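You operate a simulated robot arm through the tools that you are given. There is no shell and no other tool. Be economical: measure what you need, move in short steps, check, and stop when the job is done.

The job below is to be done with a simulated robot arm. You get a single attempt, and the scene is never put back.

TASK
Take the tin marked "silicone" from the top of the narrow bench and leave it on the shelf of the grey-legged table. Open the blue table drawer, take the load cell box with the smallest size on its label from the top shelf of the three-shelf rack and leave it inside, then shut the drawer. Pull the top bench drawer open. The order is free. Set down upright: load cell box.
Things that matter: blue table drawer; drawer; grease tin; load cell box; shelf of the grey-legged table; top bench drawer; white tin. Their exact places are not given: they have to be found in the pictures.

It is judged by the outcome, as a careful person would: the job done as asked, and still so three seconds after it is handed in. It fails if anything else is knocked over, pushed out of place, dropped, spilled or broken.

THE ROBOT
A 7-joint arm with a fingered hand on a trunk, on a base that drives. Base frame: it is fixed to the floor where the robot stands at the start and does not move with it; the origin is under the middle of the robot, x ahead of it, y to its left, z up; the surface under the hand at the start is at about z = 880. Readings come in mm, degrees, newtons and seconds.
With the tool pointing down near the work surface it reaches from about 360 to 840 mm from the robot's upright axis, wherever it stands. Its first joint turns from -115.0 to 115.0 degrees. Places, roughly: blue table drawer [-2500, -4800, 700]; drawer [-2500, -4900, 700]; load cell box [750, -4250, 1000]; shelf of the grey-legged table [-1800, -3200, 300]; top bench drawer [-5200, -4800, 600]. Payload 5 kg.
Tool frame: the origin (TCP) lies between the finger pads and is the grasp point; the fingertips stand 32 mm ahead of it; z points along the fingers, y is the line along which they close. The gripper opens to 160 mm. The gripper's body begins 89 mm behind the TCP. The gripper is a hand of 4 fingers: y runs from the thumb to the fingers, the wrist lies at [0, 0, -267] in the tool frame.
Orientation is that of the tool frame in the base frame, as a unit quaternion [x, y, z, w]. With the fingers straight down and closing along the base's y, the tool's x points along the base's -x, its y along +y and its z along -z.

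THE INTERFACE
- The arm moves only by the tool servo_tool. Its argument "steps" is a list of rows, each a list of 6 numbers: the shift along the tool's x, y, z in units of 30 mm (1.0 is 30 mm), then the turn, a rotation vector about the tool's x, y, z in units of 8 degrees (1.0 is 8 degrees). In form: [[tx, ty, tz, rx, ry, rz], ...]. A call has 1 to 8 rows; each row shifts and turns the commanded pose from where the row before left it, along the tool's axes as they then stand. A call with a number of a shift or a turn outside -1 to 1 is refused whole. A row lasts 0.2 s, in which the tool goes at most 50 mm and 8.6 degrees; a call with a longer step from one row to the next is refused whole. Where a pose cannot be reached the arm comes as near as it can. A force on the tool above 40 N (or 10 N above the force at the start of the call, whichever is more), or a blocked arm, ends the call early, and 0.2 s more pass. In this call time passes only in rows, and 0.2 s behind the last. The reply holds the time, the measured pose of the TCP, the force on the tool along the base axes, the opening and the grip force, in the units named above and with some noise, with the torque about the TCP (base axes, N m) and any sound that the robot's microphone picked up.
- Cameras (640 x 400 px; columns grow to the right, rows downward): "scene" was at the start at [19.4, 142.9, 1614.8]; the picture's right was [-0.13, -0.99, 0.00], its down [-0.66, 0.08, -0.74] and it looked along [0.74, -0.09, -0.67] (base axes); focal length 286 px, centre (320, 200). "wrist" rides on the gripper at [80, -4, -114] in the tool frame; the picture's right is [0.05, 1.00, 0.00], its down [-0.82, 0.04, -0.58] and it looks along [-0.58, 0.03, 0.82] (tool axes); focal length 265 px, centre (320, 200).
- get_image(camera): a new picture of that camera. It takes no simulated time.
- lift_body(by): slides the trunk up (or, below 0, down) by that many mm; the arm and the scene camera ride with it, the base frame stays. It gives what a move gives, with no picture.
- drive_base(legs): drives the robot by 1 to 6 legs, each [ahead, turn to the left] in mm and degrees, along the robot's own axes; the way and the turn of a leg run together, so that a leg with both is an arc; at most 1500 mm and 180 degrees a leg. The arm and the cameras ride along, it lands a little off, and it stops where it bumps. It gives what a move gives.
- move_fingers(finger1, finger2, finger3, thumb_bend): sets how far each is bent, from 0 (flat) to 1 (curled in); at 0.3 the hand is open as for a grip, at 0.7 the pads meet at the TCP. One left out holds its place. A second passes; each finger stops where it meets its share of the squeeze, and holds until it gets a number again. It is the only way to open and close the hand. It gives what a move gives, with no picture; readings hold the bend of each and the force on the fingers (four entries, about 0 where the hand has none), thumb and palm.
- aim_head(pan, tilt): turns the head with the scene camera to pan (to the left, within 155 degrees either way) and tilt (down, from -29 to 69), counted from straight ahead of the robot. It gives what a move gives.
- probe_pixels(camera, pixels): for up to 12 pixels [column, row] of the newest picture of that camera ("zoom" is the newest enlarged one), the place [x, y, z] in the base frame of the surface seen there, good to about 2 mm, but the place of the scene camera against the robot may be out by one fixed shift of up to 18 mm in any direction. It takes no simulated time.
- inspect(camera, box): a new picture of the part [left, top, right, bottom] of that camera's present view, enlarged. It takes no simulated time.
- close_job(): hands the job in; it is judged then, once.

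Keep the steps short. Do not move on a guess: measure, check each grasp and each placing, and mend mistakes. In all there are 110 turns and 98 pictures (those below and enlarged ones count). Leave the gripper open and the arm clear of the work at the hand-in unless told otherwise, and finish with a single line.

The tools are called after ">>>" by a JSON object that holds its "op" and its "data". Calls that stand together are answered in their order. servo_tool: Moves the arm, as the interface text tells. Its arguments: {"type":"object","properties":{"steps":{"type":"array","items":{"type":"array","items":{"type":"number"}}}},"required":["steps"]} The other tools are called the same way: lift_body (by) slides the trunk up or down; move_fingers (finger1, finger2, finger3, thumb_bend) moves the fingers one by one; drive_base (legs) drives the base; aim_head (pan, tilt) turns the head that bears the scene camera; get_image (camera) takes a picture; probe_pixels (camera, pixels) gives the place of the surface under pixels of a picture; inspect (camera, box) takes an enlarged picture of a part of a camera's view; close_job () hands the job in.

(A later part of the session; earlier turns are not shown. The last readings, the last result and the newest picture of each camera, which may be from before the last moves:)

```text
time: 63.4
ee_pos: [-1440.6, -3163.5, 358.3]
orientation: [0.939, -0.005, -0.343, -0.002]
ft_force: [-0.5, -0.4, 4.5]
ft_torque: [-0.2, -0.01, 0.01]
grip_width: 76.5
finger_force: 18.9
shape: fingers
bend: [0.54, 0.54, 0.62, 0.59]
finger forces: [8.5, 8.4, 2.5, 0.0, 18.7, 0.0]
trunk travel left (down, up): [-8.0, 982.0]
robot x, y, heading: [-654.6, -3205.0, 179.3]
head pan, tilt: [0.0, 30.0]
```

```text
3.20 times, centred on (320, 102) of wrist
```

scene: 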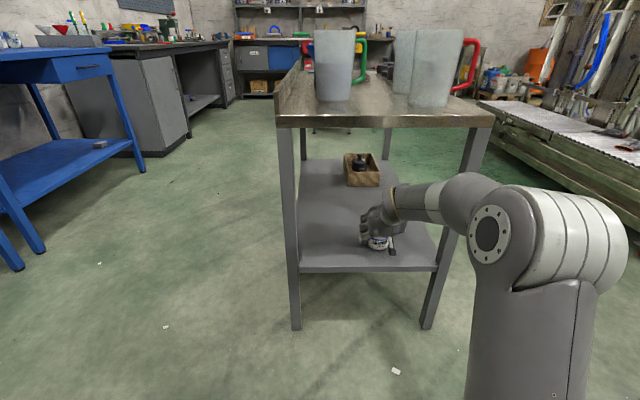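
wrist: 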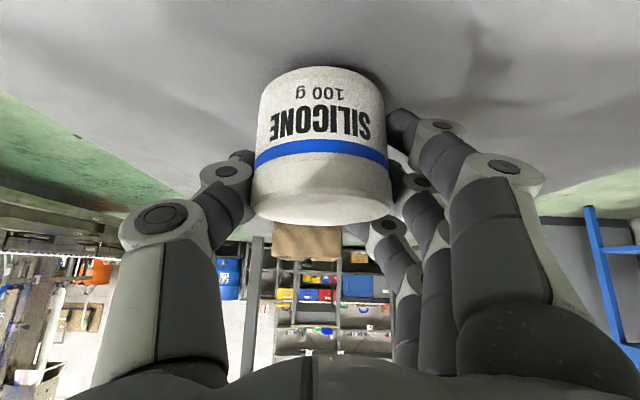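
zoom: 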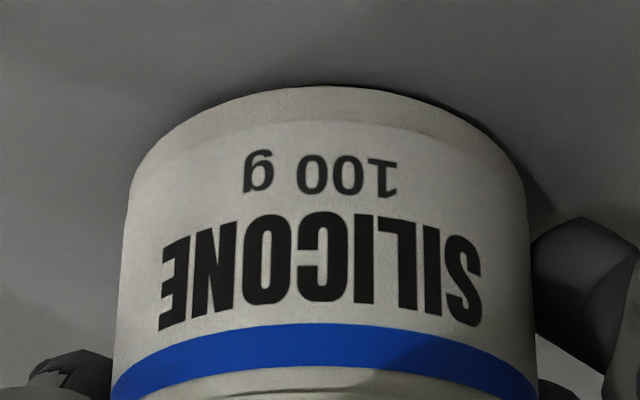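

It rests on the shelf (+5 N). I open in small steps.

>>> {"op": "move_fingers", "data": {"finger1": 0.5, "finger2": 0.5, "finger3": 0.5, "thumb_bend": 0.5}}

>>> {"op": "move_fingers", "data": {"finger1": 0.42, "finger2": 0.42, "finger3": 0.42, "thumb_bend": 0.42}}

>>> {"op": "get_image", "data": {"camera": "wrist"}}

```text
time: 64.3
ee_pos: [-1439.2, -3163.9, 356.2]
orientation: [0.94, -0.005, -0.342, -0.002]
ft_force: [0.7, -0.2, 0.5]
ft_torque: [0.02, 0.05, -0.02]
grip_width: 90.8
finger_force: 0.0
shape: fingers
bend: [0.5, 0.5, 0.5, 0.5]
finger forces: [0.0, 0.0, 0.0, 0.1, 0.1, 0.0]
trunk travel left (down, up): [-8.0, 982.0]
robot x, y, heading: [-652.3, -3207.3, 179.2]
head pan, tilt: [0.0, 30.0]
```

```text
time: 65.3
ee_pos: [-1439.6, -3164.1, 355.3]
orientation: [0.94, -0.005, -0.342, -0.002]
ft_force: [0.2, -1.0, -0.1]
ft_torque: [0.04, 0.0, 0.0]
grip_width: 122.5
finger_force: 0.1
shape: fingers
bend: [0.42, 0.42, 0.42, 0.42]
finger forces: [0.1, 0.0, 0.1, 0.0, 0.1, 0.0]
trunk travel left (down, up): [-8.0, 982.0]
robot x, y, heading: [-651.4, -3209.7, 179.1]
head pan, tilt: [0.0, 30.0]
```

```text
64 pictures are left
```

wrist: 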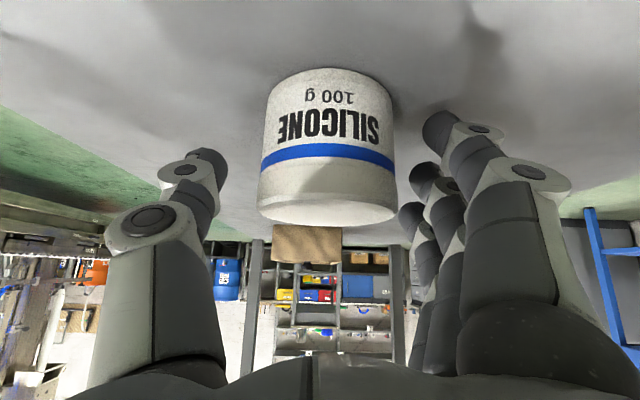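

The tin stands free. I withdraw along the fingers, then drive back and check.

>>> {"op": "servo_tool", "data": {"steps": [[0, 0, -1, 0, 0, 0], [0, 0, -1, 0, 0, 0], [0, 0, -1, 0, 0, 0], [0, 0, -1, 0, 0, 0]]}}

>>> {"op": "drive_base", "data": {"legs": [[-350, 0]]}}

>>> {"op": "get_image", "data": {"camera": "scene"}}

```text
time: 66.3
ee_pos: [-1361.5, -3163.0, 451.2]
orientation: [0.94, -0.005, -0.342, -0.002]
ft_force: [0.5, -0.5, 0.1]
ft_torque: [-0.02, 0.02, -0.03]
grip_width: 122.7
finger_force: 0.1
shape: fingers
bend: [0.42, 0.42, 0.42, 0.42]
finger forces: [0.1, 0.1, 0.1, 0.0, 0.1, 0.1]
trunk travel left (down, up): [-8.0, 982.0]
robot x, y, heading: [-652.7, -3207.1, 179.4]
head pan, tilt: [0.0, 30.0]
```

```text
time: 68.6
ee_pos: [-1018.3, -3166.5, 450.9]
orientation: [0.939, -0.004, -0.343, -0.001]
ft_force: [-0.1, 0.7, -0.3]
ft_torque: [0.0, 0.04, -0.02]
grip_width: 122.5
finger_force: 0.1
shape: fingers
bend: [0.42, 0.42, 0.42, 0.42]
finger forces: [0.1, 0.0, 0.0, 0.0, 0.1, 0.0]
trunk travel left (down, up): [-8.0, 982.0]
robot x, y, heading: [-310.2, -3211.1, 179.4]
head pan, tilt: [0.0, 30.0]
```

```text
63 pictures are left
```

scene: 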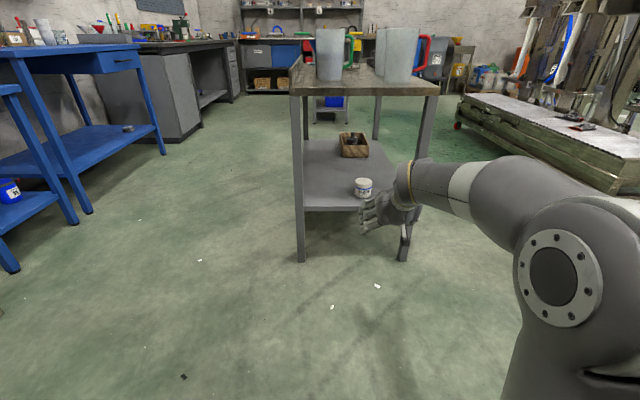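

The tin stands upright on the shelf at (362,187). Next the blue drawer. I raise the trunk, pull the arm in, and drive towards the blue table.

>>> {"op": "lift_body", "data": {"by": 400}}

>>> {"op": "lift_body", "data": {"by": 200}}

>>> {"op": "servo_tool", "data": {"steps": [[0.8, 0, -0.6, 0, 0, 0], [0.8, 0, -0.6, 0, 0, 0], [0.8, 0, -0.6, 0, 0, 0], [0.8, 0, -0.6, 0, 0, 0]]}}

>>> {"op": "drive_base", "data": {"legs": [[0, 90], [780, 0], [0, -90], [1000, 0]]}}

>>> {"op": "aim_head", "data": {"pan": 35, "tilt": 30}}

>>> {"op": "get_image", "data": {"camera": "scene"}}

```text
time: 72.4
ee_pos: [-1018.0, -3165.9, 852.1]
orientation: [0.94, -0.006, -0.341, -0.002]
ft_force: [-0.1, 0.7, -0.4]
ft_torque: [-0.01, 0.01, 0.03]
grip_width: 122.4
finger_force: 0.1
shape: fingers
bend: [0.42, 0.42, 0.42, 0.42]
finger forces: [0.1, 0.0, 0.1, 0.1, 0.0, 0.0]
trunk travel left (down, up): [-408.0, 582.0]
robot x, y, heading: [-310.1, -3212.9, 179.3]
head pan, tilt: [0.0, 30.0]
```

```text
time: 74.6
ee_pos: [-1018.3, -3166.9, 1051.1]
orientation: [0.94, -0.005, -0.342, -0.002]
ft_force: [0.3, 0.2, 0.6]
ft_torque: [0.02, 0.01, 0.0]
grip_width: 122.6
finger_force: 0.0
shape: fingers
bend: [0.42, 0.42, 0.42, 0.42]
finger forces: [0.0, 0.0, 0.0, 0.0, 0.1, 0.1]
trunk travel left (down, up): [-608.0, 382.0]
robot x, y, heading: [-312.7, -3211.3, 179.5]
head pan, tilt: [0.0, 30.0]
```

```text
time: 75.6
ee_pos: [-898.7, -3169.9, 1045.8]
orientation: [0.94, -0.004, -0.342, -0.002]
ft_force: [0.4, -0.1, -0.4]
ft_torque: [-0.01, 0.01, 0.0]
grip_width: 122.4
finger_force: 0.1
shape: fingers
bend: [0.42, 0.42, 0.42, 0.42]
finger forces: [0.1, 0.1, 0.1, 0.0, 0.0, 0.0]
trunk travel left (down, up): [-608.0, 382.0]
robot x, y, heading: [-312.3, -3213.9, 179.2]
head pan, tilt: [0.0, 30.0]
```

```text
time: 92.1
ee_pos: [-1891.6, -3956.2, 1045.6]
orientation: [0.94, 0.005, -0.342, 0.002]
ft_force: [-0.1, 0.1, 0.4]
ft_torque: [0.02, 0.05, 0.0]
grip_width: 122.6
finger_force: 0.1
shape: fingers
bend: [0.42, 0.42, 0.42, 0.42]
finger forces: [0.0, 0.0, 0.1, 0.0, 0.1, 0.0]
trunk travel left (down, up): [-608.0, 382.0]
robot x, y, heading: [-1303.4, -3981.7, -179.5]
head pan, tilt: [0.0, 30.0]
```

```text
time: 93.1
ee_pos: [-1892.6, -3956.5, 1044.8]
orientation: [0.94, 0.005, -0.342, 0.002]
ft_force: [0.8, 0.1, 0.2]
ft_torque: [0.04, -0.01, -0.02]
grip_width: 122.6
finger_force: 0.0
shape: fingers
bend: [0.42, 0.42, 0.42, 0.42]
finger forces: [0.0, 0.0, 0.0, 0.0, 0.0, 0.0]
trunk travel left (down, up): [-608.0, 382.0]
robot x, y, heading: [-1303.9, -3985.6, -179.5]
head pan, tilt: [35.0, 30.0]
```

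```text
62 pictures are left
```

scene: 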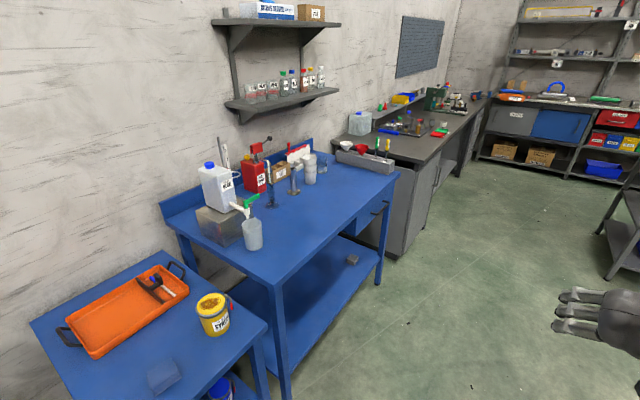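

The drawer is at (370,215), right end of the blue table's front. I measure it and enlarge.

>>> {"op": "inspect", "data": {"camera": "scene", "box": [330, 165, 430, 265]}}

>>> {"op": "probe_pixels", "data": {"camera": "scene", "pixels": [[358, 220], [375, 207], [387, 197], [284, 283], [398, 173], [330, 240], [370, 215], [377, 275], [280, 395], [375, 200]]}}

```text
4.00 times, centred on (380, 215) of scene
```

zoom: 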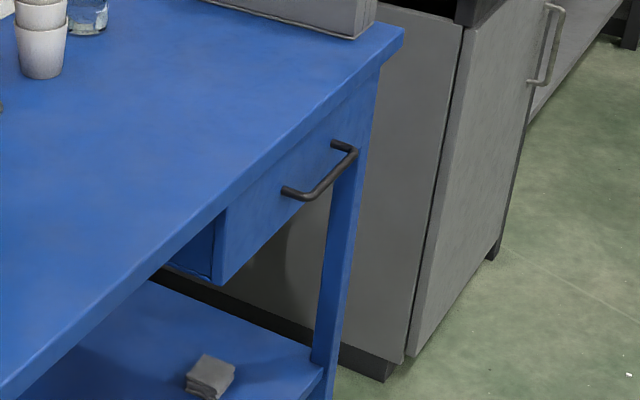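

```text
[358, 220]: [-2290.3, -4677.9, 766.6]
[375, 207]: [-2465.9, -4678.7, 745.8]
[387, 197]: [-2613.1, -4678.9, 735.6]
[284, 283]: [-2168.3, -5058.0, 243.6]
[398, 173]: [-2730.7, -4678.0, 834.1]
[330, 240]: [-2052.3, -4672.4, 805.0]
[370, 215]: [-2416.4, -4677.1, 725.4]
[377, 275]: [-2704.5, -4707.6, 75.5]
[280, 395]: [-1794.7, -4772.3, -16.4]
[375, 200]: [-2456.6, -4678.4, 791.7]
```

>>> {"op": "probe_pixels", "data": {"camera": "scene", "pixels": [[612, 235], [605, 222], [636, 200], [612, 275], [500, 190], [390, 260]]}}

>>> {"op": "aim_head", "data": {"pan": -10, "tilt": 25}}

>>> {"op": "get_image", "data": {"camera": "scene"}}

```text
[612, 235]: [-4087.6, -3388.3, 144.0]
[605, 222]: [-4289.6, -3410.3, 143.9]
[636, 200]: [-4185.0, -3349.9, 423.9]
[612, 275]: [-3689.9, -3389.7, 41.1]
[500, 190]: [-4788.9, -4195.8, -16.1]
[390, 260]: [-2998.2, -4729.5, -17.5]
```

```text
time: 94.2
ee_pos: [-1891.3, -3956.0, 1045.5]
orientation: [0.939, 0.005, -0.343, 0.002]
ft_force: [-0.1, 0.4, 0.2]
ft_torque: [0.03, 0.03, 0.02]
grip_width: 122.4
finger_force: 0.0
shape: fingers
bend: [0.42, 0.42, 0.42, 0.42]
finger forces: [0.1, 0.0, 0.1, 0.0, 0.1, 0.1]
trunk travel left (down, up): [-608.0, 382.0]
robot x, y, heading: [-1303.7, -3984.0, -179.5]
head pan, tilt: [-10.0, 25.0]
```

```text
60 pictures are left
```

scene: 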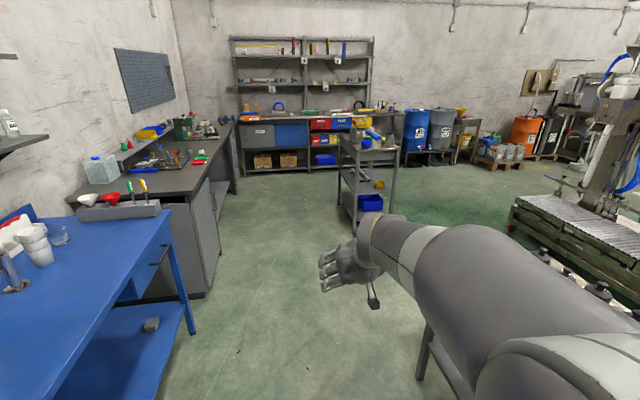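

Path along -x is clear; I swing slightly away from the grey table, then go to x≈-2500 and face the drawer.

>>> {"op": "drive_base", "data": {"legs": [[0, 5.5], [600, 0], [0, -6], [590, 0], [0, 90]]}}

>>> {"op": "aim_head", "data": {"pan": 0, "tilt": 45}}

>>> {"op": "get_image", "data": {"camera": "scene"}}

>>> {"op": "get_image", "data": {"camera": "wrist"}}

```text
time: 105.5
ee_pos: [-2531.2, -4643.6, 1045.7]
orientation: [0.662, 0.667, -0.241, 0.243]
ft_force: [-0.7, 0.3, -0.3]
ft_torque: [-0.01, -0.03, 0.0]
grip_width: 122.8
finger_force: 0.1
shape: fingers
bend: [0.42, 0.42, 0.42, 0.42]
finger forces: [0.1, 0.1, 0.1, 0.1, 0.0, 0.0]
trunk travel left (down, up): [-608.0, 382.0]
robot x, y, heading: [-2503.4, -4055.7, -89.4]
head pan, tilt: [-10.0, 25.0]
```

```text
time: 106.3
ee_pos: [-2532.1, -4643.8, 1044.4]
orientation: [0.662, 0.667, -0.24, 0.243]
ft_force: [-0.1, 0.5, 0.0]
ft_torque: [0.01, 0.01, -0.01]
grip_width: 122.8
finger_force: 0.1
shape: fingers
bend: [0.42, 0.42, 0.42, 0.42]
finger forces: [0.0, 0.0, 0.1, 0.1, 0.0, 0.0]
trunk travel left (down, up): [-608.0, 382.0]
robot x, y, heading: [-2502.4, -4057.5, -89.7]
head pan, tilt: [0.0, 45.0]
```

```text
59 pictures are left
```

scene: 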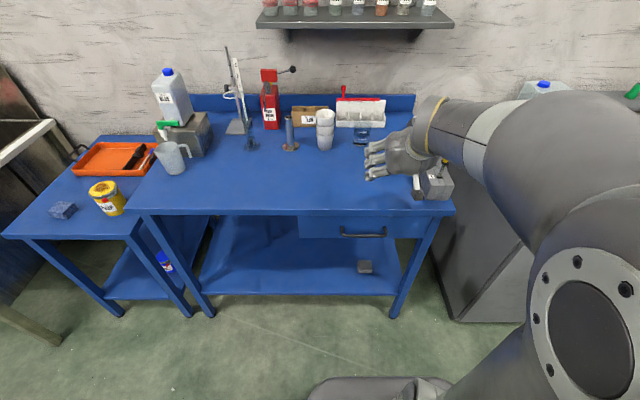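

```text
58 pictures are left
```

wrist: 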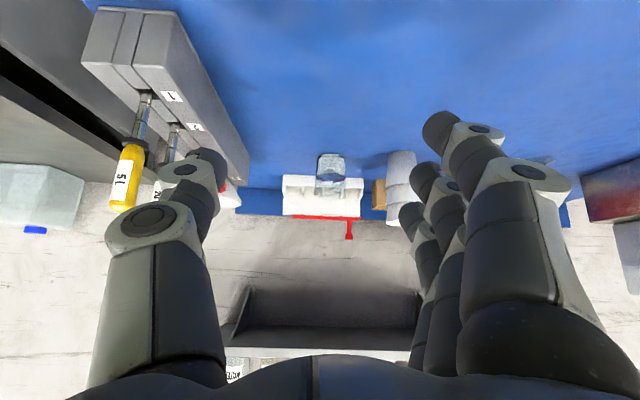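

>>> {"op": "inspect", "data": {"camera": "scene", "box": [290, 200, 450, 300]}}

>>> {"op": "probe_pixels", "data": {"camera": "zoom", "pixels": [[200, 122], [290, 140], [380, 135], [200, 140], [378, 120], [290, 110], [290, 155], [40, 75], [100, 140], [520, 120], [290, 55], [560, 60]]}}

```text
4.00 times, centred on (370, 250) of scene
```

zoom: 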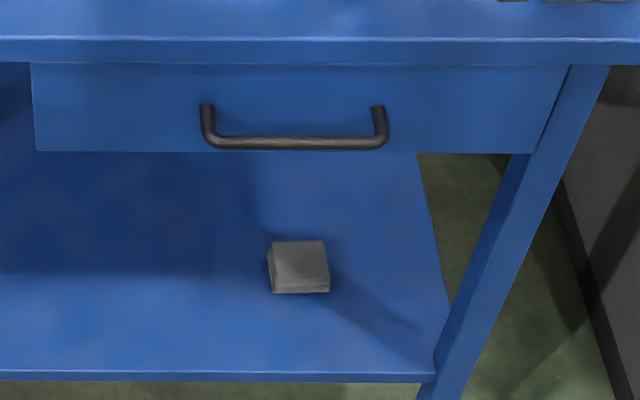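

```text
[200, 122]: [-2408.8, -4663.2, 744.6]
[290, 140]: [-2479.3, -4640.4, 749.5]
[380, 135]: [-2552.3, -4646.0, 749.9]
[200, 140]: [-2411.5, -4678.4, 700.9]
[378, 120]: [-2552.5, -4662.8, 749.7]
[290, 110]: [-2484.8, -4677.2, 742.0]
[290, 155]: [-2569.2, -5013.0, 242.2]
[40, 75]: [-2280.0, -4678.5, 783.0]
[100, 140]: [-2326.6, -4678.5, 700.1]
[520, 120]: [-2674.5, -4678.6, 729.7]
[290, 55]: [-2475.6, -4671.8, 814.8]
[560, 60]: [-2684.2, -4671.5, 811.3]
```

The handle bar: centre x≈-2480, y≈-4645, z≈761 (scene +16 corrected), 33 mm in front of the drawer face. I plan a horizontal hand gripping the bar (fingers above, thumb below), pulling with the base. First back off and shift to x≈-2610 so the way back misses the grey table.

>>> {"op": "drive_base", "data": {"legs": [[-100, 0], [0, 25], [-260, 0], [0, -25]]}}

>>> {"op": "servo_tool", "data": {"steps": [[0, 0, 0, 0, -1, 0], [0, 0, 0, 0, -1, 0], [0, 0, 0, 0, -1, 0], [0, 0, 0, 0, -1, 0], [0, 0, 0, 0, -1, 0], [0, 0, 0, 0, -1, 0], [0, 0, 1, 0, -0.25, 0], [0, 0, 1, 0, 0, 0]]}}

```text
time: 111.5
ee_pos: [-2645.7, -4304.8, 1045.0]
orientation: [0.66, 0.669, -0.24, 0.243]
ft_force: [-0.3, -0.9, 0.3]
ft_torque: [-0.02, -0.06, 0.0]
grip_width: 122.6
finger_force: 0.0
shape: fingers
bend: [0.42, 0.42, 0.42, 0.42]
finger forces: [0.0, 0.1, 0.0, 0.1, 0.0, 0.1]
trunk travel left (down, up): [-608.0, 382.0]
robot x, y, heading: [-2617.5, -3711.0, -89.3]
head pan, tilt: [0.0, 45.0]
```

```text
time: 113.3
ee_pos: [-2650.9, -4389.3, 1055.4]
orientation: [0.509, 0.517, -0.49, 0.483]
ft_force: [0.4, -0.2, 1.2]
ft_torque: [0.01, 0.01, -0.04]
grip_width: 123.7
finger_force: 0.0
shape: fingers
bend: [0.42, 0.42, 0.42, 0.42]
finger forces: [0.0, 0.0, 0.0, 0.0, 0.1, 0.0]
out of reach, approached as far as the arm can: row 2, 3, 5, 6
trunk travel left (down, up): [-608.0, 382.0]
robot x, y, heading: [-2618.2, -3717.5, -89.3]
head pan, tilt: [0.0, 45.0]
```

The hand is about horizontal. Now forward 60 mm more and roll towards fingers-up.

>>> {"op": "servo_tool", "data": {"steps": [[0, 0, 1, 0, 0, 0], [0, 0, 1, 0, 0, 0], [0, 0, 0, 0, 0, 1], [0, 0, 0, 0, 0, 1], [0, 0, 0, 0, 0, 1], [0, 0, 0, 0, 0, 1], [0, 0, 0, 0, 0, 1], [0, 0, 0, 0, 0, 1]]}}

>>> {"op": "servo_tool", "data": {"steps": [[0, 0, 0, 0, 0, 1], [0, 0, 0, 0, 0, 1], [0, 0, 0, 0, 0, 1], [0, 0, 0, 0, 0, 1], [0, 0, 0, 0, 0, 1], [0, 0, 0, 0, 0, 0.25]]}}

>>> {"op": "get_image", "data": {"camera": "scene"}}

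```text
time: 115.1
ee_pos: [-2652.1, -4447.3, 1051.8]
orientation: [0.676, 0.263, -0.25, 0.642]
ft_force: [-0.6, -0.3, -1.2]
ft_torque: [-0.01, 0.03, -0.06]
grip_width: 123.5
finger_force: 0.1
shape: fingers
bend: [0.42, 0.42, 0.42, 0.42]
finger forces: [0.0, 0.0, 0.0, 0.0, 0.1, 0.0]
trunk travel left (down, up): [-608.0, 382.0]
robot x, y, heading: [-2615.4, -3717.5, -89.1]
head pan, tilt: [0.0, 45.0]
```

```text
time: 116.5
ee_pos: [-2651.5, -4446.7, 1052.0]
orientation: [0.725, 0.005, -0.003, 0.688]
ft_force: [0.1, -0.2, -0.6]
ft_torque: [-0.04, 0.03, 0.02]
grip_width: 123.3
finger_force: 0.1
shape: fingers
bend: [0.42, 0.42, 0.42, 0.42]
finger forces: [0.1, 0.1, 0.0, 0.0, 0.0, 0.0]
trunk travel left (down, up): [-608.0, 382.0]
robot x, y, heading: [-2616.9, -3716.9, -89.2]
head pan, tilt: [0.0, 45.0]
```

```text
56 pictures are left
```

scene: 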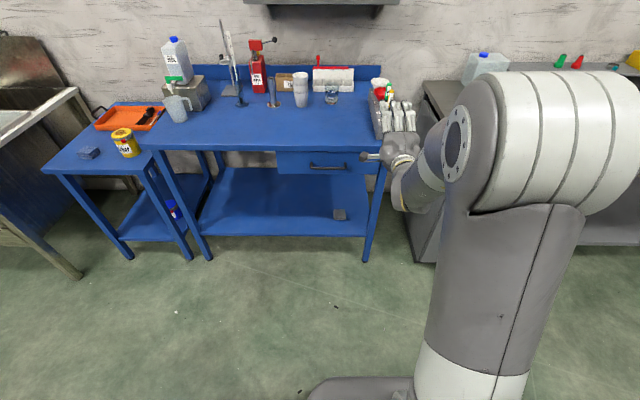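

Hand horizontal, fingers on top. Shift 170 mm left (tool +x) and lower the trunk 290 mm to bar height.

>>> {"op": "servo_tool", "data": {"steps": [[0.95, 0, 0, 0, 0, 0], [0.95, 0, 0, 0, 0, 0], [0.95, 0, 0, 0, 0, 0], [0.95, 0, 0, 0, 0, 0], [0.95, 0, 0, 0, 0, 0], [0.95, 0, 0, 0, 0, 0]]}}

>>> {"op": "lift_body", "data": {"by": -290}}

>>> {"op": "get_image", "data": {"camera": "scene"}}

>>> {"op": "get_image", "data": {"camera": "wrist"}}

```text
time: 117.9
ee_pos: [-2480.8, -4446.9, 1049.0]
orientation: [0.726, 0.005, -0.004, 0.688]
ft_force: [0.9, -0.4, 0.4]
ft_torque: [0.0, 0.03, -0.01]
grip_width: 123.4
finger_force: 0.1
shape: fingers
bend: [0.42, 0.42, 0.42, 0.42]
finger forces: [0.0, 0.0, 0.1, 0.0, 0.0, 0.1]
trunk travel left (down, up): [-608.0, 382.0]
robot x, y, heading: [-2615.7, -3719.8, -89.3]
head pan, tilt: [0.0, 45.0]
```

```text
time: 120.9
ee_pos: [-2481.5, -4446.5, 759.4]
orientation: [0.725, 0.005, -0.004, 0.688]
ft_force: [-0.1, -0.4, 0.5]
ft_torque: [0.0, 0.0, 0.0]
grip_width: 123.3
finger_force: 0.2
shape: fingers
bend: [0.42, 0.42, 0.42, 0.42]
finger forces: [0.1, 0.0, 0.0, 0.0, 0.0, 0.1]
trunk travel left (down, up): [-318.0, 672.0]
robot x, y, heading: [-2617.8, -3716.2, -89.1]
head pan, tilt: [0.0, 45.0]
```

```text
55 pictures are left
```

scene: 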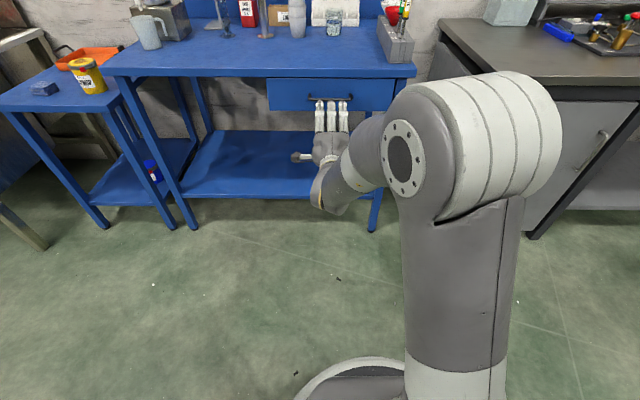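

```text
54 pictures are left
```

wrist: 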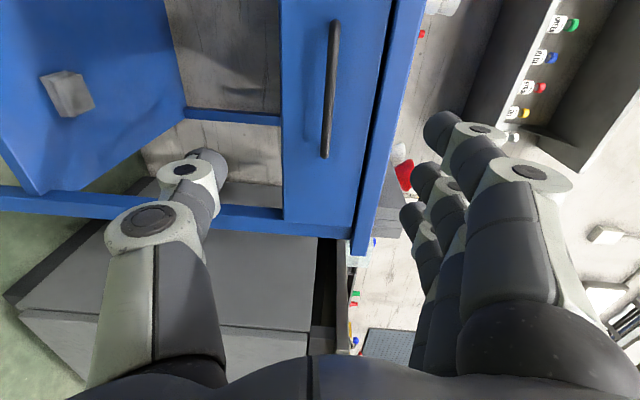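

Wrist camera shows the handle at (332,90). I measure it exactly there.

>>> {"op": "probe_pixels", "data": {"camera": "wrist", "pixels": [[335, 25], [332, 60], [330, 90], [328, 120], [325, 152], [327, 90], [333, 90], [310, 90], [350, 90], [360, 180], [300, 200], [340, 25]]}}

```text
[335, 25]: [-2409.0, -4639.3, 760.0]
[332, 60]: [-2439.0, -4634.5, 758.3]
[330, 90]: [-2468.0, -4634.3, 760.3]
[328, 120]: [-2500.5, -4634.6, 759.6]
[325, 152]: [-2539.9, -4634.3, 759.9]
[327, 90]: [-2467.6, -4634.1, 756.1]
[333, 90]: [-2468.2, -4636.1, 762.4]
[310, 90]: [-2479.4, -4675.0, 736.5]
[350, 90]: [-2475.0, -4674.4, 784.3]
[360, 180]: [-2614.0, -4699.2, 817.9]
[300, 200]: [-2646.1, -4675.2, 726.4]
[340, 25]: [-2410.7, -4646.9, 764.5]
```

Bar centre: y≈-4639, z≈759, x -2405…-2545; the hand is aligned. I pre-close to 0.55 and drive 150 mm ahead.

>>> {"op": "move_fingers", "data": {"finger1": 0.55, "finger2": 0.55, "finger3": 0.55, "thumb_bend": 0.5}}

>>> {"op": "drive_base", "data": {"legs": [[150, 0]]}}

>>> {"op": "get_image", "data": {"camera": "wrist"}}

>>> {"op": "get_image", "data": {"camera": "scene"}}

```text
time: 121.9
ee_pos: [-2482.2, -4447.9, 758.6]
orientation: [0.725, 0.005, -0.004, 0.688]
ft_force: [-0.5, -0.4, 0.5]
ft_torque: [0.0, -0.03, 0.01]
grip_width: 82.3
finger_force: 0.0
shape: fingers
bend: [0.55, 0.55, 0.55, 0.5]
finger forces: [0.0, 0.0, 0.0, 0.0, 0.1, 0.0]
trunk travel left (down, up): [-318.0, 672.0]
robot x, y, heading: [-2616.4, -3717.5, -89.1]
head pan, tilt: [0.0, 45.0]
```

```text
time: 123.2
ee_pos: [-2477.8, -4594.8, 759.4]
orientation: [0.725, 0.005, -0.005, 0.688]
ft_force: [0.1, 0.3, -0.2]
ft_torque: [0.01, 0.0, 0.0]
grip_width: 82.3
finger_force: 0.1
shape: fingers
bend: [0.55, 0.55, 0.55, 0.5]
finger forces: [0.0, 0.0, 0.0, 0.0, 0.0, 0.0]
trunk travel left (down, up): [-318.0, 672.0]
robot x, y, heading: [-2618.0, -3869.3, -89.2]
head pan, tilt: [0.0, 45.0]
```

```text
53 pictures are left
```

wrist: 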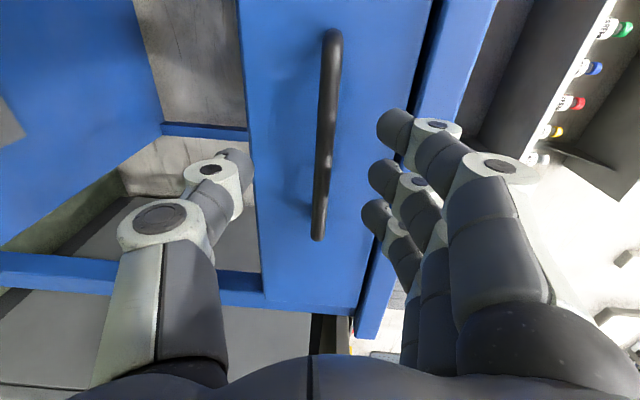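

```text
52 pictures are left
```

scene: 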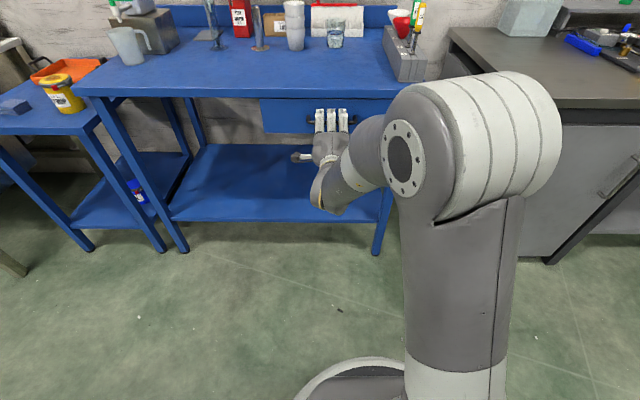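

Handle is bracketed. 33 mm forward, then close to grip.

>>> {"op": "servo_tool", "data": {"steps": [[0, 0, 0.6, 0, 0, 0], [0, 0, 0.5, 0, 0, 0]]}}

>>> {"op": "move_fingers", "data": {"finger1": 0.75, "finger2": 0.75, "finger3": 0.75, "thumb_bend": 0.7}}

>>> {"op": "get_image", "data": {"camera": "wrist"}}

```text
time: 123.8
ee_pos: [-2478.2, -4628.0, 758.2]
orientation: [0.726, 0.005, -0.004, 0.687]
ft_force: [-0.8, 0.5, 0.6]
ft_torque: [0.01, -0.03, -0.02]
grip_width: 82.4
finger_force: 0.0
shape: fingers
bend: [0.55, 0.55, 0.55, 0.5]
finger forces: [0.1, 0.1, 0.0, 0.0, 0.0, 0.1]
trunk travel left (down, up): [-318.0, 672.0]
robot x, y, heading: [-2613.4, -3867.0, -89.3]
head pan, tilt: [0.0, 45.0]
```

```text
time: 124.8
ee_pos: [-2477.8, -4628.4, 757.8]
orientation: [0.726, 0.006, -0.005, 0.688]
ft_force: [-0.3, -1.5, 5.8]
ft_torque: [-0.01, -0.02, -0.02]
grip_width: 20.1
finger_force: 2.5
shape: fingers
bend: [0.74, 0.74, 0.74, 0.7]
finger forces: [3.0, 0.1, 2.3, 0.0, 0.1, 0.0]
trunk travel left (down, up): [-318.0, 672.0]
robot x, y, heading: [-2611.3, -3865.9, -89.2]
head pan, tilt: [0.0, 45.0]
```

```text
51 pictures are left
```

wrist: 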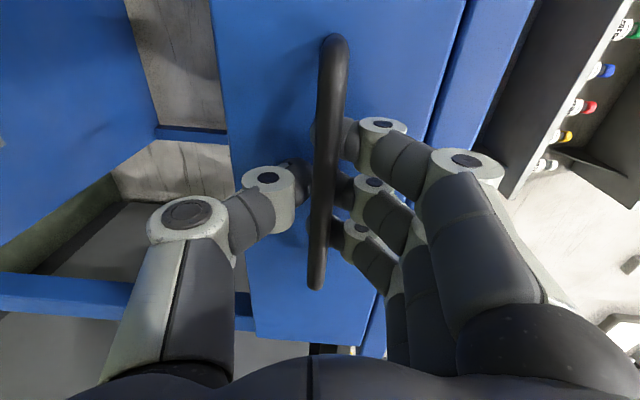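

Fingers hook behind the bar at (330,150). I bend a little more to secure and pull by driving back 120 mm.

>>> {"op": "move_fingers", "data": {"finger1": 0.85, "finger2": 0.85, "finger3": 0.85, "thumb_bend": 0.75}}

>>> {"op": "drive_base", "data": {"legs": [[-120, 0]]}}

>>> {"op": "get_image", "data": {"camera": "scene"}}

```text
time: 125.8
ee_pos: [-2477.9, -4628.5, 758.5]
orientation: [0.725, 0.006, -0.005, 0.688]
ft_force: [-0.6, -0.9, 8.7]
ft_torque: [0.37, -0.03, -0.04]
grip_width: 19.1
finger_force: 8.2
shape: fingers
bend: [0.75, 0.75, 0.76, 0.72]
finger forces: [9.1, 0.1, 9.0, 0.0, 0.0, 0.0]
trunk travel left (down, up): [-318.0, 672.0]
robot x, y, heading: [-2617.2, -3862.9, -89.1]
head pan, tilt: [0.0, 45.0]
```

```text
time: 127.1
ee_pos: [-2478.8, -4507.0, 759.3]
orientation: [0.725, 0.007, -0.004, 0.689]
ft_force: [10.5, 0.3, 9.8]
ft_torque: [0.27, -0.07, 0.11]
grip_width: 18.6
finger_force: 8.3
shape: fingers
bend: [0.75, 0.76, 0.76, 0.73]
finger forces: [8.1, 0.1, 8.0, 0.1, 0.0, 0.1]
trunk travel left (down, up): [-318.0, 672.0]
robot x, y, heading: [-2616.0, -3742.7, -89.0]
head pan, tilt: [0.0, 45.0]
```

```text
50 pictures are left
```

scene: 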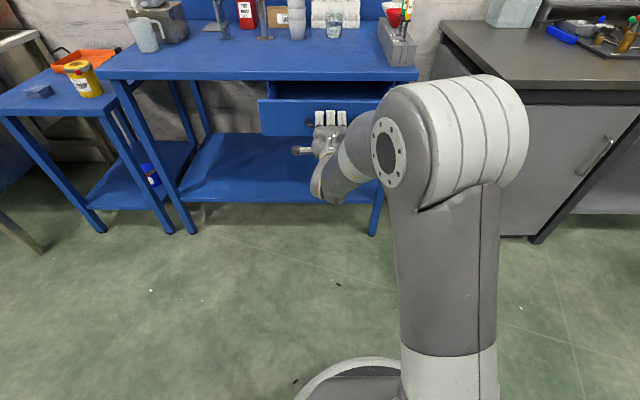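

The drawer slides. Pull another 120 mm.

>>> {"op": "drive_base", "data": {"legs": [[-120, 0]]}}

>>> {"op": "get_image", "data": {"camera": "scene"}}

```text
time: 128.3
ee_pos: [-2478.7, -4386.8, 760.0]
orientation: [0.725, 0.007, -0.003, 0.688]
ft_force: [6.0, 1.0, 9.2]
ft_torque: [0.29, -0.03, 0.0]
grip_width: 18.3
finger_force: 8.2
shape: fingers
bend: [0.75, 0.76, 0.76, 0.73]
finger forces: [9.0, 0.0, 8.0, 0.0, 0.1, 0.1]
trunk travel left (down, up): [-318.0, 672.0]
robot x, y, heading: [-2621.4, -3626.1, -88.9]
head pan, tilt: [0.0, 45.0]
```

```text
49 pictures are left
```

scene: 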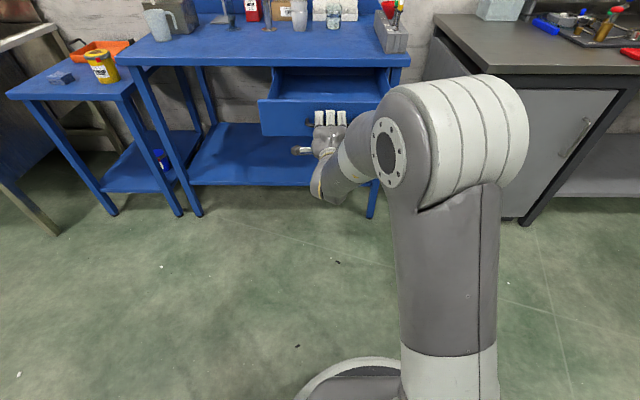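

Drawer is open 240 mm: enough. I let go and back off.

>>> {"op": "move_fingers", "data": {"finger1": 0.5, "finger2": 0.5, "finger3": 0.5, "thumb_bend": 0.45}}

>>> {"op": "drive_base", "data": {"legs": [[-150, 0]]}}

>>> {"op": "get_image", "data": {"camera": "scene"}}

```text
time: 129.3
ee_pos: [-2478.8, -4387.2, 758.7]
orientation: [0.725, 0.007, -0.002, 0.689]
ft_force: [0.1, 0.5, -0.1]
ft_torque: [0.02, -0.02, 0.02]
grip_width: 100.3
finger_force: 0.1
shape: fingers
bend: [0.5, 0.5, 0.5, 0.45]
finger forces: [0.0, 0.0, 0.0, 0.1, 0.0, 0.0]
trunk travel left (down, up): [-318.0, 672.0]
robot x, y, heading: [-2618.4, -3624.8, -89.2]
head pan, tilt: [0.0, 45.0]
```

```text
time: 130.7
ee_pos: [-2483.3, -4237.0, 759.2]
orientation: [0.725, 0.005, -0.004, 0.689]
ft_force: [-0.4, 0.0, -0.2]
ft_torque: [-0.05, 0.01, -0.02]
grip_width: 100.6
finger_force: 0.0
shape: fingers
bend: [0.5, 0.5, 0.5, 0.45]
finger forces: [0.0, 0.0, 0.1, 0.0, 0.0, 0.0]
trunk travel left (down, up): [-318.0, 672.0]
robot x, y, heading: [-2621.2, -3469.7, -89.4]
head pan, tilt: [0.0, 45.0]
```

```text
48 pictures are left
```

scene: 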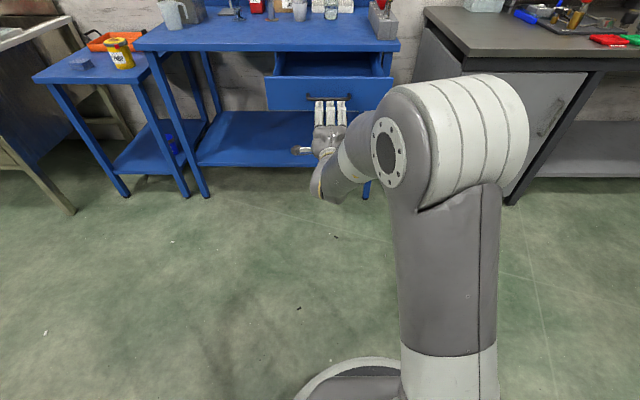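

Drawer stays open. Since the hand is set for handles, the top bench drawer next. I turn right 60° and look along the way.

>>> {"op": "drive_base", "data": {"legs": [[0, -60]]}}

>>> {"op": "aim_head", "data": {"pan": 0, "tilt": 25}}

>>> {"op": "get_image", "data": {"camera": "scene"}}

```text
time: 133.7
ee_pos: [-3206.0, -3981.7, 760.1]
orientation: [0.633, -0.353, -0.344, 0.597]
ft_force: [0.0, 0.6, -0.3]
ft_torque: [-0.01, -0.03, 0.03]
grip_width: 100.5
finger_force: 0.0
shape: fingers
bend: [0.5, 0.5, 0.5, 0.45]
finger forces: [0.0, 0.0, 0.1, 0.0, 0.0, 0.0]
trunk travel left (down, up): [-318.0, 672.0]
robot x, y, heading: [-2621.6, -3471.6, -148.6]
head pan, tilt: [0.0, 45.0]
```

```text
time: 134.5
ee_pos: [-3205.0, -3980.5, 758.7]
orientation: [0.633, -0.353, -0.344, 0.597]
ft_force: [0.1, 0.5, -0.1]
ft_torque: [0.01, 0.01, -0.02]
grip_width: 100.4
finger_force: 0.1
shape: fingers
bend: [0.5, 0.5, 0.5, 0.45]
finger forces: [0.0, 0.0, 0.0, 0.0, 0.0, 0.0]
trunk travel left (down, up): [-318.0, 672.0]
robot x, y, heading: [-2619.2, -3470.4, -148.8]
head pan, tilt: [0.0, 25.0]
```

```text
47 pictures are left
```

scene: 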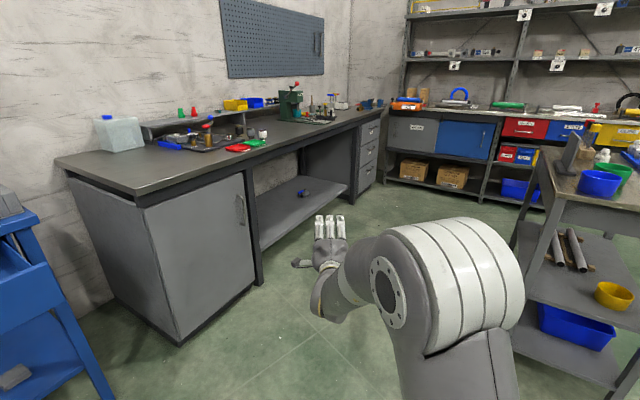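

>>> {"op": "probe_pixels", "data": {"camera": "scene", "pixels": [[370, 130], [370, 152], [368, 175], [520, 330], [560, 200], [516, 240], [385, 118], [360, 125], [480, 165], [258, 278], [355, 108], [420, 175]]}}

>>> {"op": "inspect", "data": {"camera": "scene", "box": [330, 95, 410, 205]}}

```text
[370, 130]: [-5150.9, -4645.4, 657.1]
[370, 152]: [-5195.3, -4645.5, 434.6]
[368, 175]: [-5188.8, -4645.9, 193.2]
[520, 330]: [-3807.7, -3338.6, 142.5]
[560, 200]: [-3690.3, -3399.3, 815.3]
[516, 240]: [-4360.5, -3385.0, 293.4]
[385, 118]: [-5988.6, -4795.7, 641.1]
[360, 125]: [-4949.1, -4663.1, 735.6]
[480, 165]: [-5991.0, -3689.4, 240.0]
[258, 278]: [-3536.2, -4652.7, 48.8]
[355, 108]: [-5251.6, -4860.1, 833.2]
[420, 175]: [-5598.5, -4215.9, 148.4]
```

```text
3.64 times, centred on (370, 150) of scene
```

zoom: 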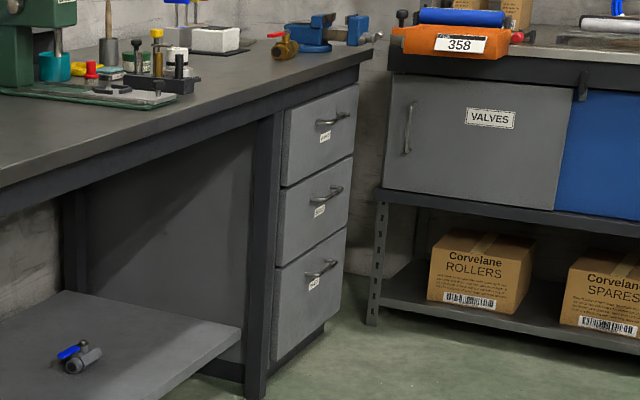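

Bench drawers: face y≈-4646, x about -5000…-5350; rack opposite at x≈-5600, so I should arrive with the arm trailing: drive to (-3220,-3830), raise the arm, turn to face +x, then back along -x.

>>> {"op": "drive_base", "data": {"legs": [[700, 0]]}}

>>> {"op": "lift_body", "data": {"by": 330}}

>>> {"op": "drive_base", "data": {"legs": [[0, 149]]}}

>>> {"op": "aim_head", "data": {"pan": 150, "tilt": 35}}

>>> {"op": "get_image", "data": {"camera": "scene"}}

```text
time: 138.5
ee_pos: [-3832.9, -4342.7, 759.7]
orientation: [0.63, -0.359, -0.349, 0.594]
ft_force: [-0.7, -0.4, -0.5]
ft_torque: [0.0, -0.03, 0.0]
grip_width: 100.5
finger_force: 0.0
shape: fingers
bend: [0.5, 0.5, 0.5, 0.45]
finger forces: [0.0, 0.0, 0.0, 0.1, 0.0, 0.0]
trunk travel left (down, up): [-318.0, 672.0]
robot x, y, heading: [-3237.2, -3843.8, -149.5]
head pan, tilt: [0.0, 25.0]
```

```text
time: 141.7
ee_pos: [-3832.2, -4342.8, 1088.3]
orientation: [0.63, -0.358, -0.349, 0.594]
ft_force: [0.3, -1.1, 0.0]
ft_torque: [0.0, 0.0, 0.01]
grip_width: 100.3
finger_force: 0.0
shape: fingers
bend: [0.5, 0.5, 0.5, 0.45]
finger forces: [0.0, 0.0, 0.0, 0.1, 0.0, 0.1]
trunk travel left (down, up): [-648.0, 342.0]
robot x, y, heading: [-3238.6, -3845.8, -149.5]
head pan, tilt: [0.0, 25.0]
```

```text
time: 148.2
ee_pos: [-2470.9, -3720.3, 1088.4]
orientation: [0.512, 0.513, 0.48, 0.494]
ft_force: [0.0, -0.6, -0.6]
ft_torque: [0.01, -0.01, 0.0]
grip_width: 100.6
finger_force: 0.0
shape: fingers
bend: [0.5, 0.5, 0.5, 0.45]
finger forces: [0.0, 0.0, 0.0, 0.0, 0.0, 0.1]
trunk travel left (down, up): [-648.0, 342.0]
robot x, y, heading: [-3241.4, -3842.5, -0.3]
head pan, tilt: [0.0, 25.0]
```

```text
time: 150.6
ee_pos: [-2471.3, -3721.1, 1088.9]
orientation: [0.513, 0.512, 0.481, 0.493]
ft_force: [0.6, 0.2, 0.1]
ft_torque: [-0.01, 0.03, 0.01]
grip_width: 100.6
finger_force: 0.0
shape: fingers
bend: [0.5, 0.5, 0.5, 0.45]
finger forces: [0.0, 0.0, 0.1, 0.0, 0.1, 0.1]
trunk travel left (down, up): [-648.0, 342.0]
robot x, y, heading: [-3235.2, -3844.1, -0.3]
head pan, tilt: [150.0, 35.0]
```

```text
45 pictures are left
```

scene: 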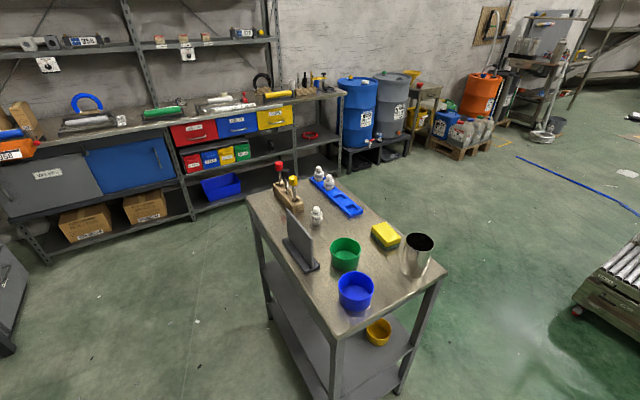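

>>> {"op": "probe_pixels", "data": {"camera": "scene", "pixels": [[335, 345], [250, 205], [50, 262], [190, 218], [285, 180], [120, 125]]}}

>>> {"op": "drive_base", "data": {"legs": [[-950, 0], [-900, 0], [0, -90]]}}

>>> {"op": "aim_head", "data": {"pan": -5, "tilt": 45}}

>>> {"op": "get_image", "data": {"camera": "scene"}}

```text
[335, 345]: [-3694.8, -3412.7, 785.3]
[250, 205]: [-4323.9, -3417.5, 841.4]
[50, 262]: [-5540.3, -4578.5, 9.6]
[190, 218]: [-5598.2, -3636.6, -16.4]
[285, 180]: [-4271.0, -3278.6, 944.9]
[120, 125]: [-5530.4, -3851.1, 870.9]
```

```text
time: 163.5
ee_pos: [-4915.3, -4582.0, 1090.3]
orientation: [0.725, 0.009, -0.001, 0.689]
ft_force: [-0.3, -0.5, 0.5]
ft_torque: [0.03, -0.02, 0.01]
grip_width: 100.4
finger_force: 0.1
shape: fingers
bend: [0.5, 0.5, 0.5, 0.45]
finger forces: [0.1, 0.1, 0.0, 0.0, 0.1, 0.1]
trunk travel left (down, up): [-648.0, 342.0]
robot x, y, heading: [-5057.4, -3819.3, -88.9]
head pan, tilt: [150.0, 35.0]
```

```text
time: 165.9
ee_pos: [-4914.0, -4582.3, 1087.8]
orientation: [0.725, 0.008, -0.002, 0.689]
ft_force: [-0.4, 0.6, -1.1]
ft_torque: [-0.01, -0.01, 0.0]
grip_width: 100.6
finger_force: 0.1
shape: fingers
bend: [0.5, 0.5, 0.5, 0.45]
finger forces: [0.0, 0.0, 0.0, 0.0, 0.0, 0.0]
trunk travel left (down, up): [-648.0, 342.0]
robot x, y, heading: [-5056.7, -3817.9, -88.8]
head pan, tilt: [-5.0, 45.0]
```

```text
44 pictures are left
```

scene: 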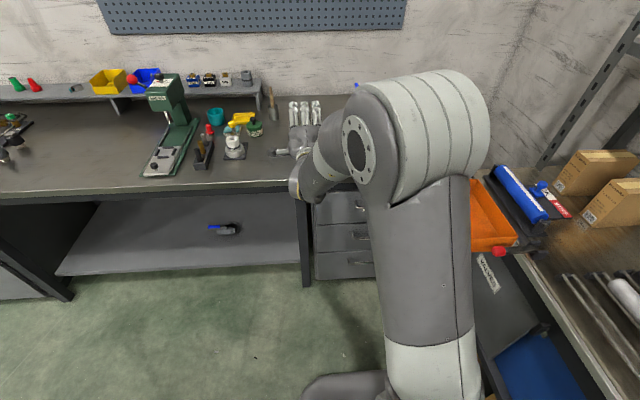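

Drawers appear at (345,215). I measure the top one's handle.

>>> {"op": "inspect", "data": {"camera": "scene", "box": [290, 170, 390, 290]}}

>>> {"op": "probe_pixels", "data": {"camera": "scene", "pixels": [[320, 210], [345, 205], [358, 208], [364, 210], [352, 236], [318, 240], [330, 215], [316, 220], [500, 230], [354, 203], [366, 203]]}}

```text
3.33 times, centred on (340, 230) of scene
```

zoom: 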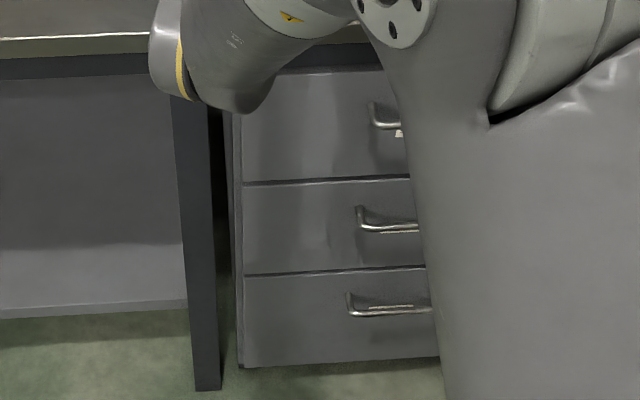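

```text
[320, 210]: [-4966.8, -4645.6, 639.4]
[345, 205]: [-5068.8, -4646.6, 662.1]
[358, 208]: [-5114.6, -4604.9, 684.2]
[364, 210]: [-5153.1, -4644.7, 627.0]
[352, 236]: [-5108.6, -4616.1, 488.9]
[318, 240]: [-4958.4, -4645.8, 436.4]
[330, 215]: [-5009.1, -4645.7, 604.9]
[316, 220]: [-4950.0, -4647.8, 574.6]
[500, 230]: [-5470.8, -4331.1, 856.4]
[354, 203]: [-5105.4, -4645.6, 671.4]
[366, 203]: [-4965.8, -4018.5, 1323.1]
```

Handle's left end is at x≈-5100, bar y≈-4608, z≈700 (corrected). I back off 90 mm, slide the hand to the right 240 mm, then look with the wrist camera.

>>> {"op": "drive_base", "data": {"legs": [[-90, 0]]}}

>>> {"op": "servo_tool", "data": {"steps": [[-1, 0, 0, 0, 0, 0], [-1, 0, 0, 0, 0, 0], [-1, 0, 0, 0, 0, 0], [-1, 0, 0, 0, 0, 0], [-1, 0, 0, 0, 0, 0], [-1, 0, 0, 0, 0, 0], [-1, 0, 0, 0, 0, 0], [-1, 0, 0, 0, 0, 0]]}}

>>> {"op": "lift_body", "data": {"by": -390}}

>>> {"op": "get_image", "data": {"camera": "wrist"}}

```text
time: 167.0
ee_pos: [-4914.6, -4490.2, 1090.6]
orientation: [0.725, 0.009, -0.003, 0.688]
ft_force: [-0.2, -0.5, 0.3]
ft_torque: [-0.02, 0.01, 0.0]
grip_width: 100.4
finger_force: 0.0
shape: fingers
bend: [0.5, 0.5, 0.5, 0.45]
finger forces: [0.0, 0.0, 0.0, 0.0, 0.1, 0.0]
trunk travel left (down, up): [-648.0, 342.0]
robot x, y, heading: [-5060.5, -3726.0, -89.0]
head pan, tilt: [-5.0, 45.0]
```

```text
time: 168.8
ee_pos: [-5156.0, -4493.9, 1092.2]
orientation: [0.725, 0.008, -0.001, 0.689]
ft_force: [0.4, -0.6, 1.0]
ft_torque: [0.01, 0.02, 0.02]
grip_width: 100.4
finger_force: 0.1
shape: fingers
bend: [0.5, 0.5, 0.5, 0.45]
finger forces: [0.1, 0.1, 0.0, 0.0, 0.0, 0.0]
trunk travel left (down, up): [-648.0, 342.0]
robot x, y, heading: [-5059.3, -3727.8, -89.1]
head pan, tilt: [-5.0, 45.0]
```

```text
time: 172.6
ee_pos: [-5155.9, -4493.8, 702.3]
orientation: [0.725, 0.008, -0.002, 0.689]
ft_force: [-0.1, -0.2, -0.1]
ft_torque: [0.0, -0.03, 0.01]
grip_width: 100.6
finger_force: 0.1
shape: fingers
bend: [0.5, 0.5, 0.5, 0.45]
finger forces: [0.1, 0.1, 0.1, 0.0, 0.0, 0.0]
trunk travel left (down, up): [-258.0, 732.0]
robot x, y, heading: [-5059.9, -3728.9, -88.8]
head pan, tilt: [-5.0, 45.0]
```

```text
42 pictures are left
```

wrist: 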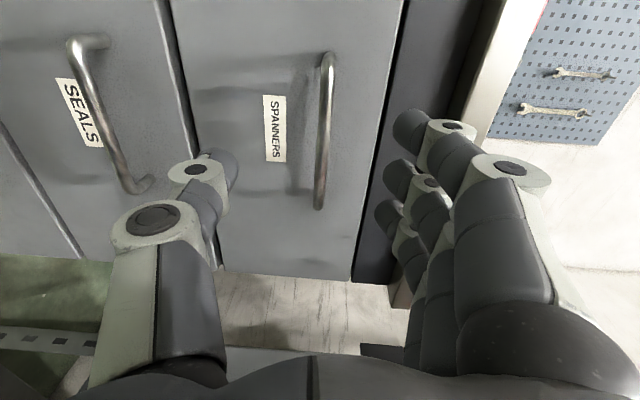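

The SPANNERS drawer is the top one; its handle is at (325,130). I measure it.

>>> {"op": "probe_pixels", "data": {"camera": "wrist", "pixels": [[328, 60], [326, 90], [323, 130], [320, 175], [318, 205], [300, 130], [350, 130], [388, 100], [480, 60]]}}

```text
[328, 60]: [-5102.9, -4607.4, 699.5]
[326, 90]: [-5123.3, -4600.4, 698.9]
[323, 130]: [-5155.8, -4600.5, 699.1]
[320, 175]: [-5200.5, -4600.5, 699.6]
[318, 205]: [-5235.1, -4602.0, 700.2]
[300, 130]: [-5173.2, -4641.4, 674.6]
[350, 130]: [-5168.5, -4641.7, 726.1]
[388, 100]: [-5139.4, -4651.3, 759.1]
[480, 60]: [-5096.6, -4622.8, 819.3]
```

Bar centre (-5168,-4605,699). I pre-close and go in 100 mm.

>>> {"op": "move_fingers", "data": {"finger1": 0.55, "finger2": 0.55, "finger3": 0.55, "thumb_bend": 0.5}}

>>> {"op": "servo_tool", "data": {"steps": [[-0.4, 0, 0.8, 0, 0, 0], [0, 0.05, 0.9, 0, 0, 0], [0, 0.05, 0.85, 0, 0, 0], [0, 0, 0.8, 0, 0, 0]]}}

>>> {"op": "get_image", "data": {"camera": "wrist"}}

```text
time: 173.6
ee_pos: [-5155.2, -4493.4, 702.0]
orientation: [0.724, 0.009, -0.001, 0.689]
ft_force: [-0.2, -0.1, -0.1]
ft_torque: [0.03, 0.0, 0.01]
grip_width: 82.3
finger_force: 0.1
shape: fingers
bend: [0.55, 0.55, 0.55, 0.5]
finger forces: [0.0, 0.1, 0.0, 0.0, 0.0, 0.1]
trunk travel left (down, up): [-258.0, 732.0]
robot x, y, heading: [-5060.4, -3727.8, -88.9]
head pan, tilt: [-5.0, 45.0]
```

```text
time: 174.6
ee_pos: [-5166.4, -4594.6, 699.8]
orientation: [0.725, 0.008, -0.001, 0.689]
ft_force: [0.1, 0.1, 0.6]
ft_torque: [0.03, 0.01, 0.0]
grip_width: 82.5
finger_force: 0.0
shape: fingers
bend: [0.55, 0.55, 0.55, 0.5]
finger forces: [0.1, 0.0, 0.0, 0.1, 0.0, 0.0]
trunk travel left (down, up): [-258.0, 732.0]
robot x, y, heading: [-5059.4, -3728.4, -88.6]
head pan, tilt: [-5.0, 45.0]
```

```text
41 pictures are left
```

wrist: 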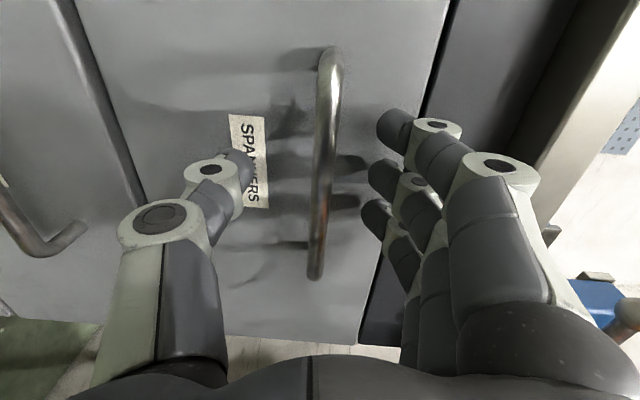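

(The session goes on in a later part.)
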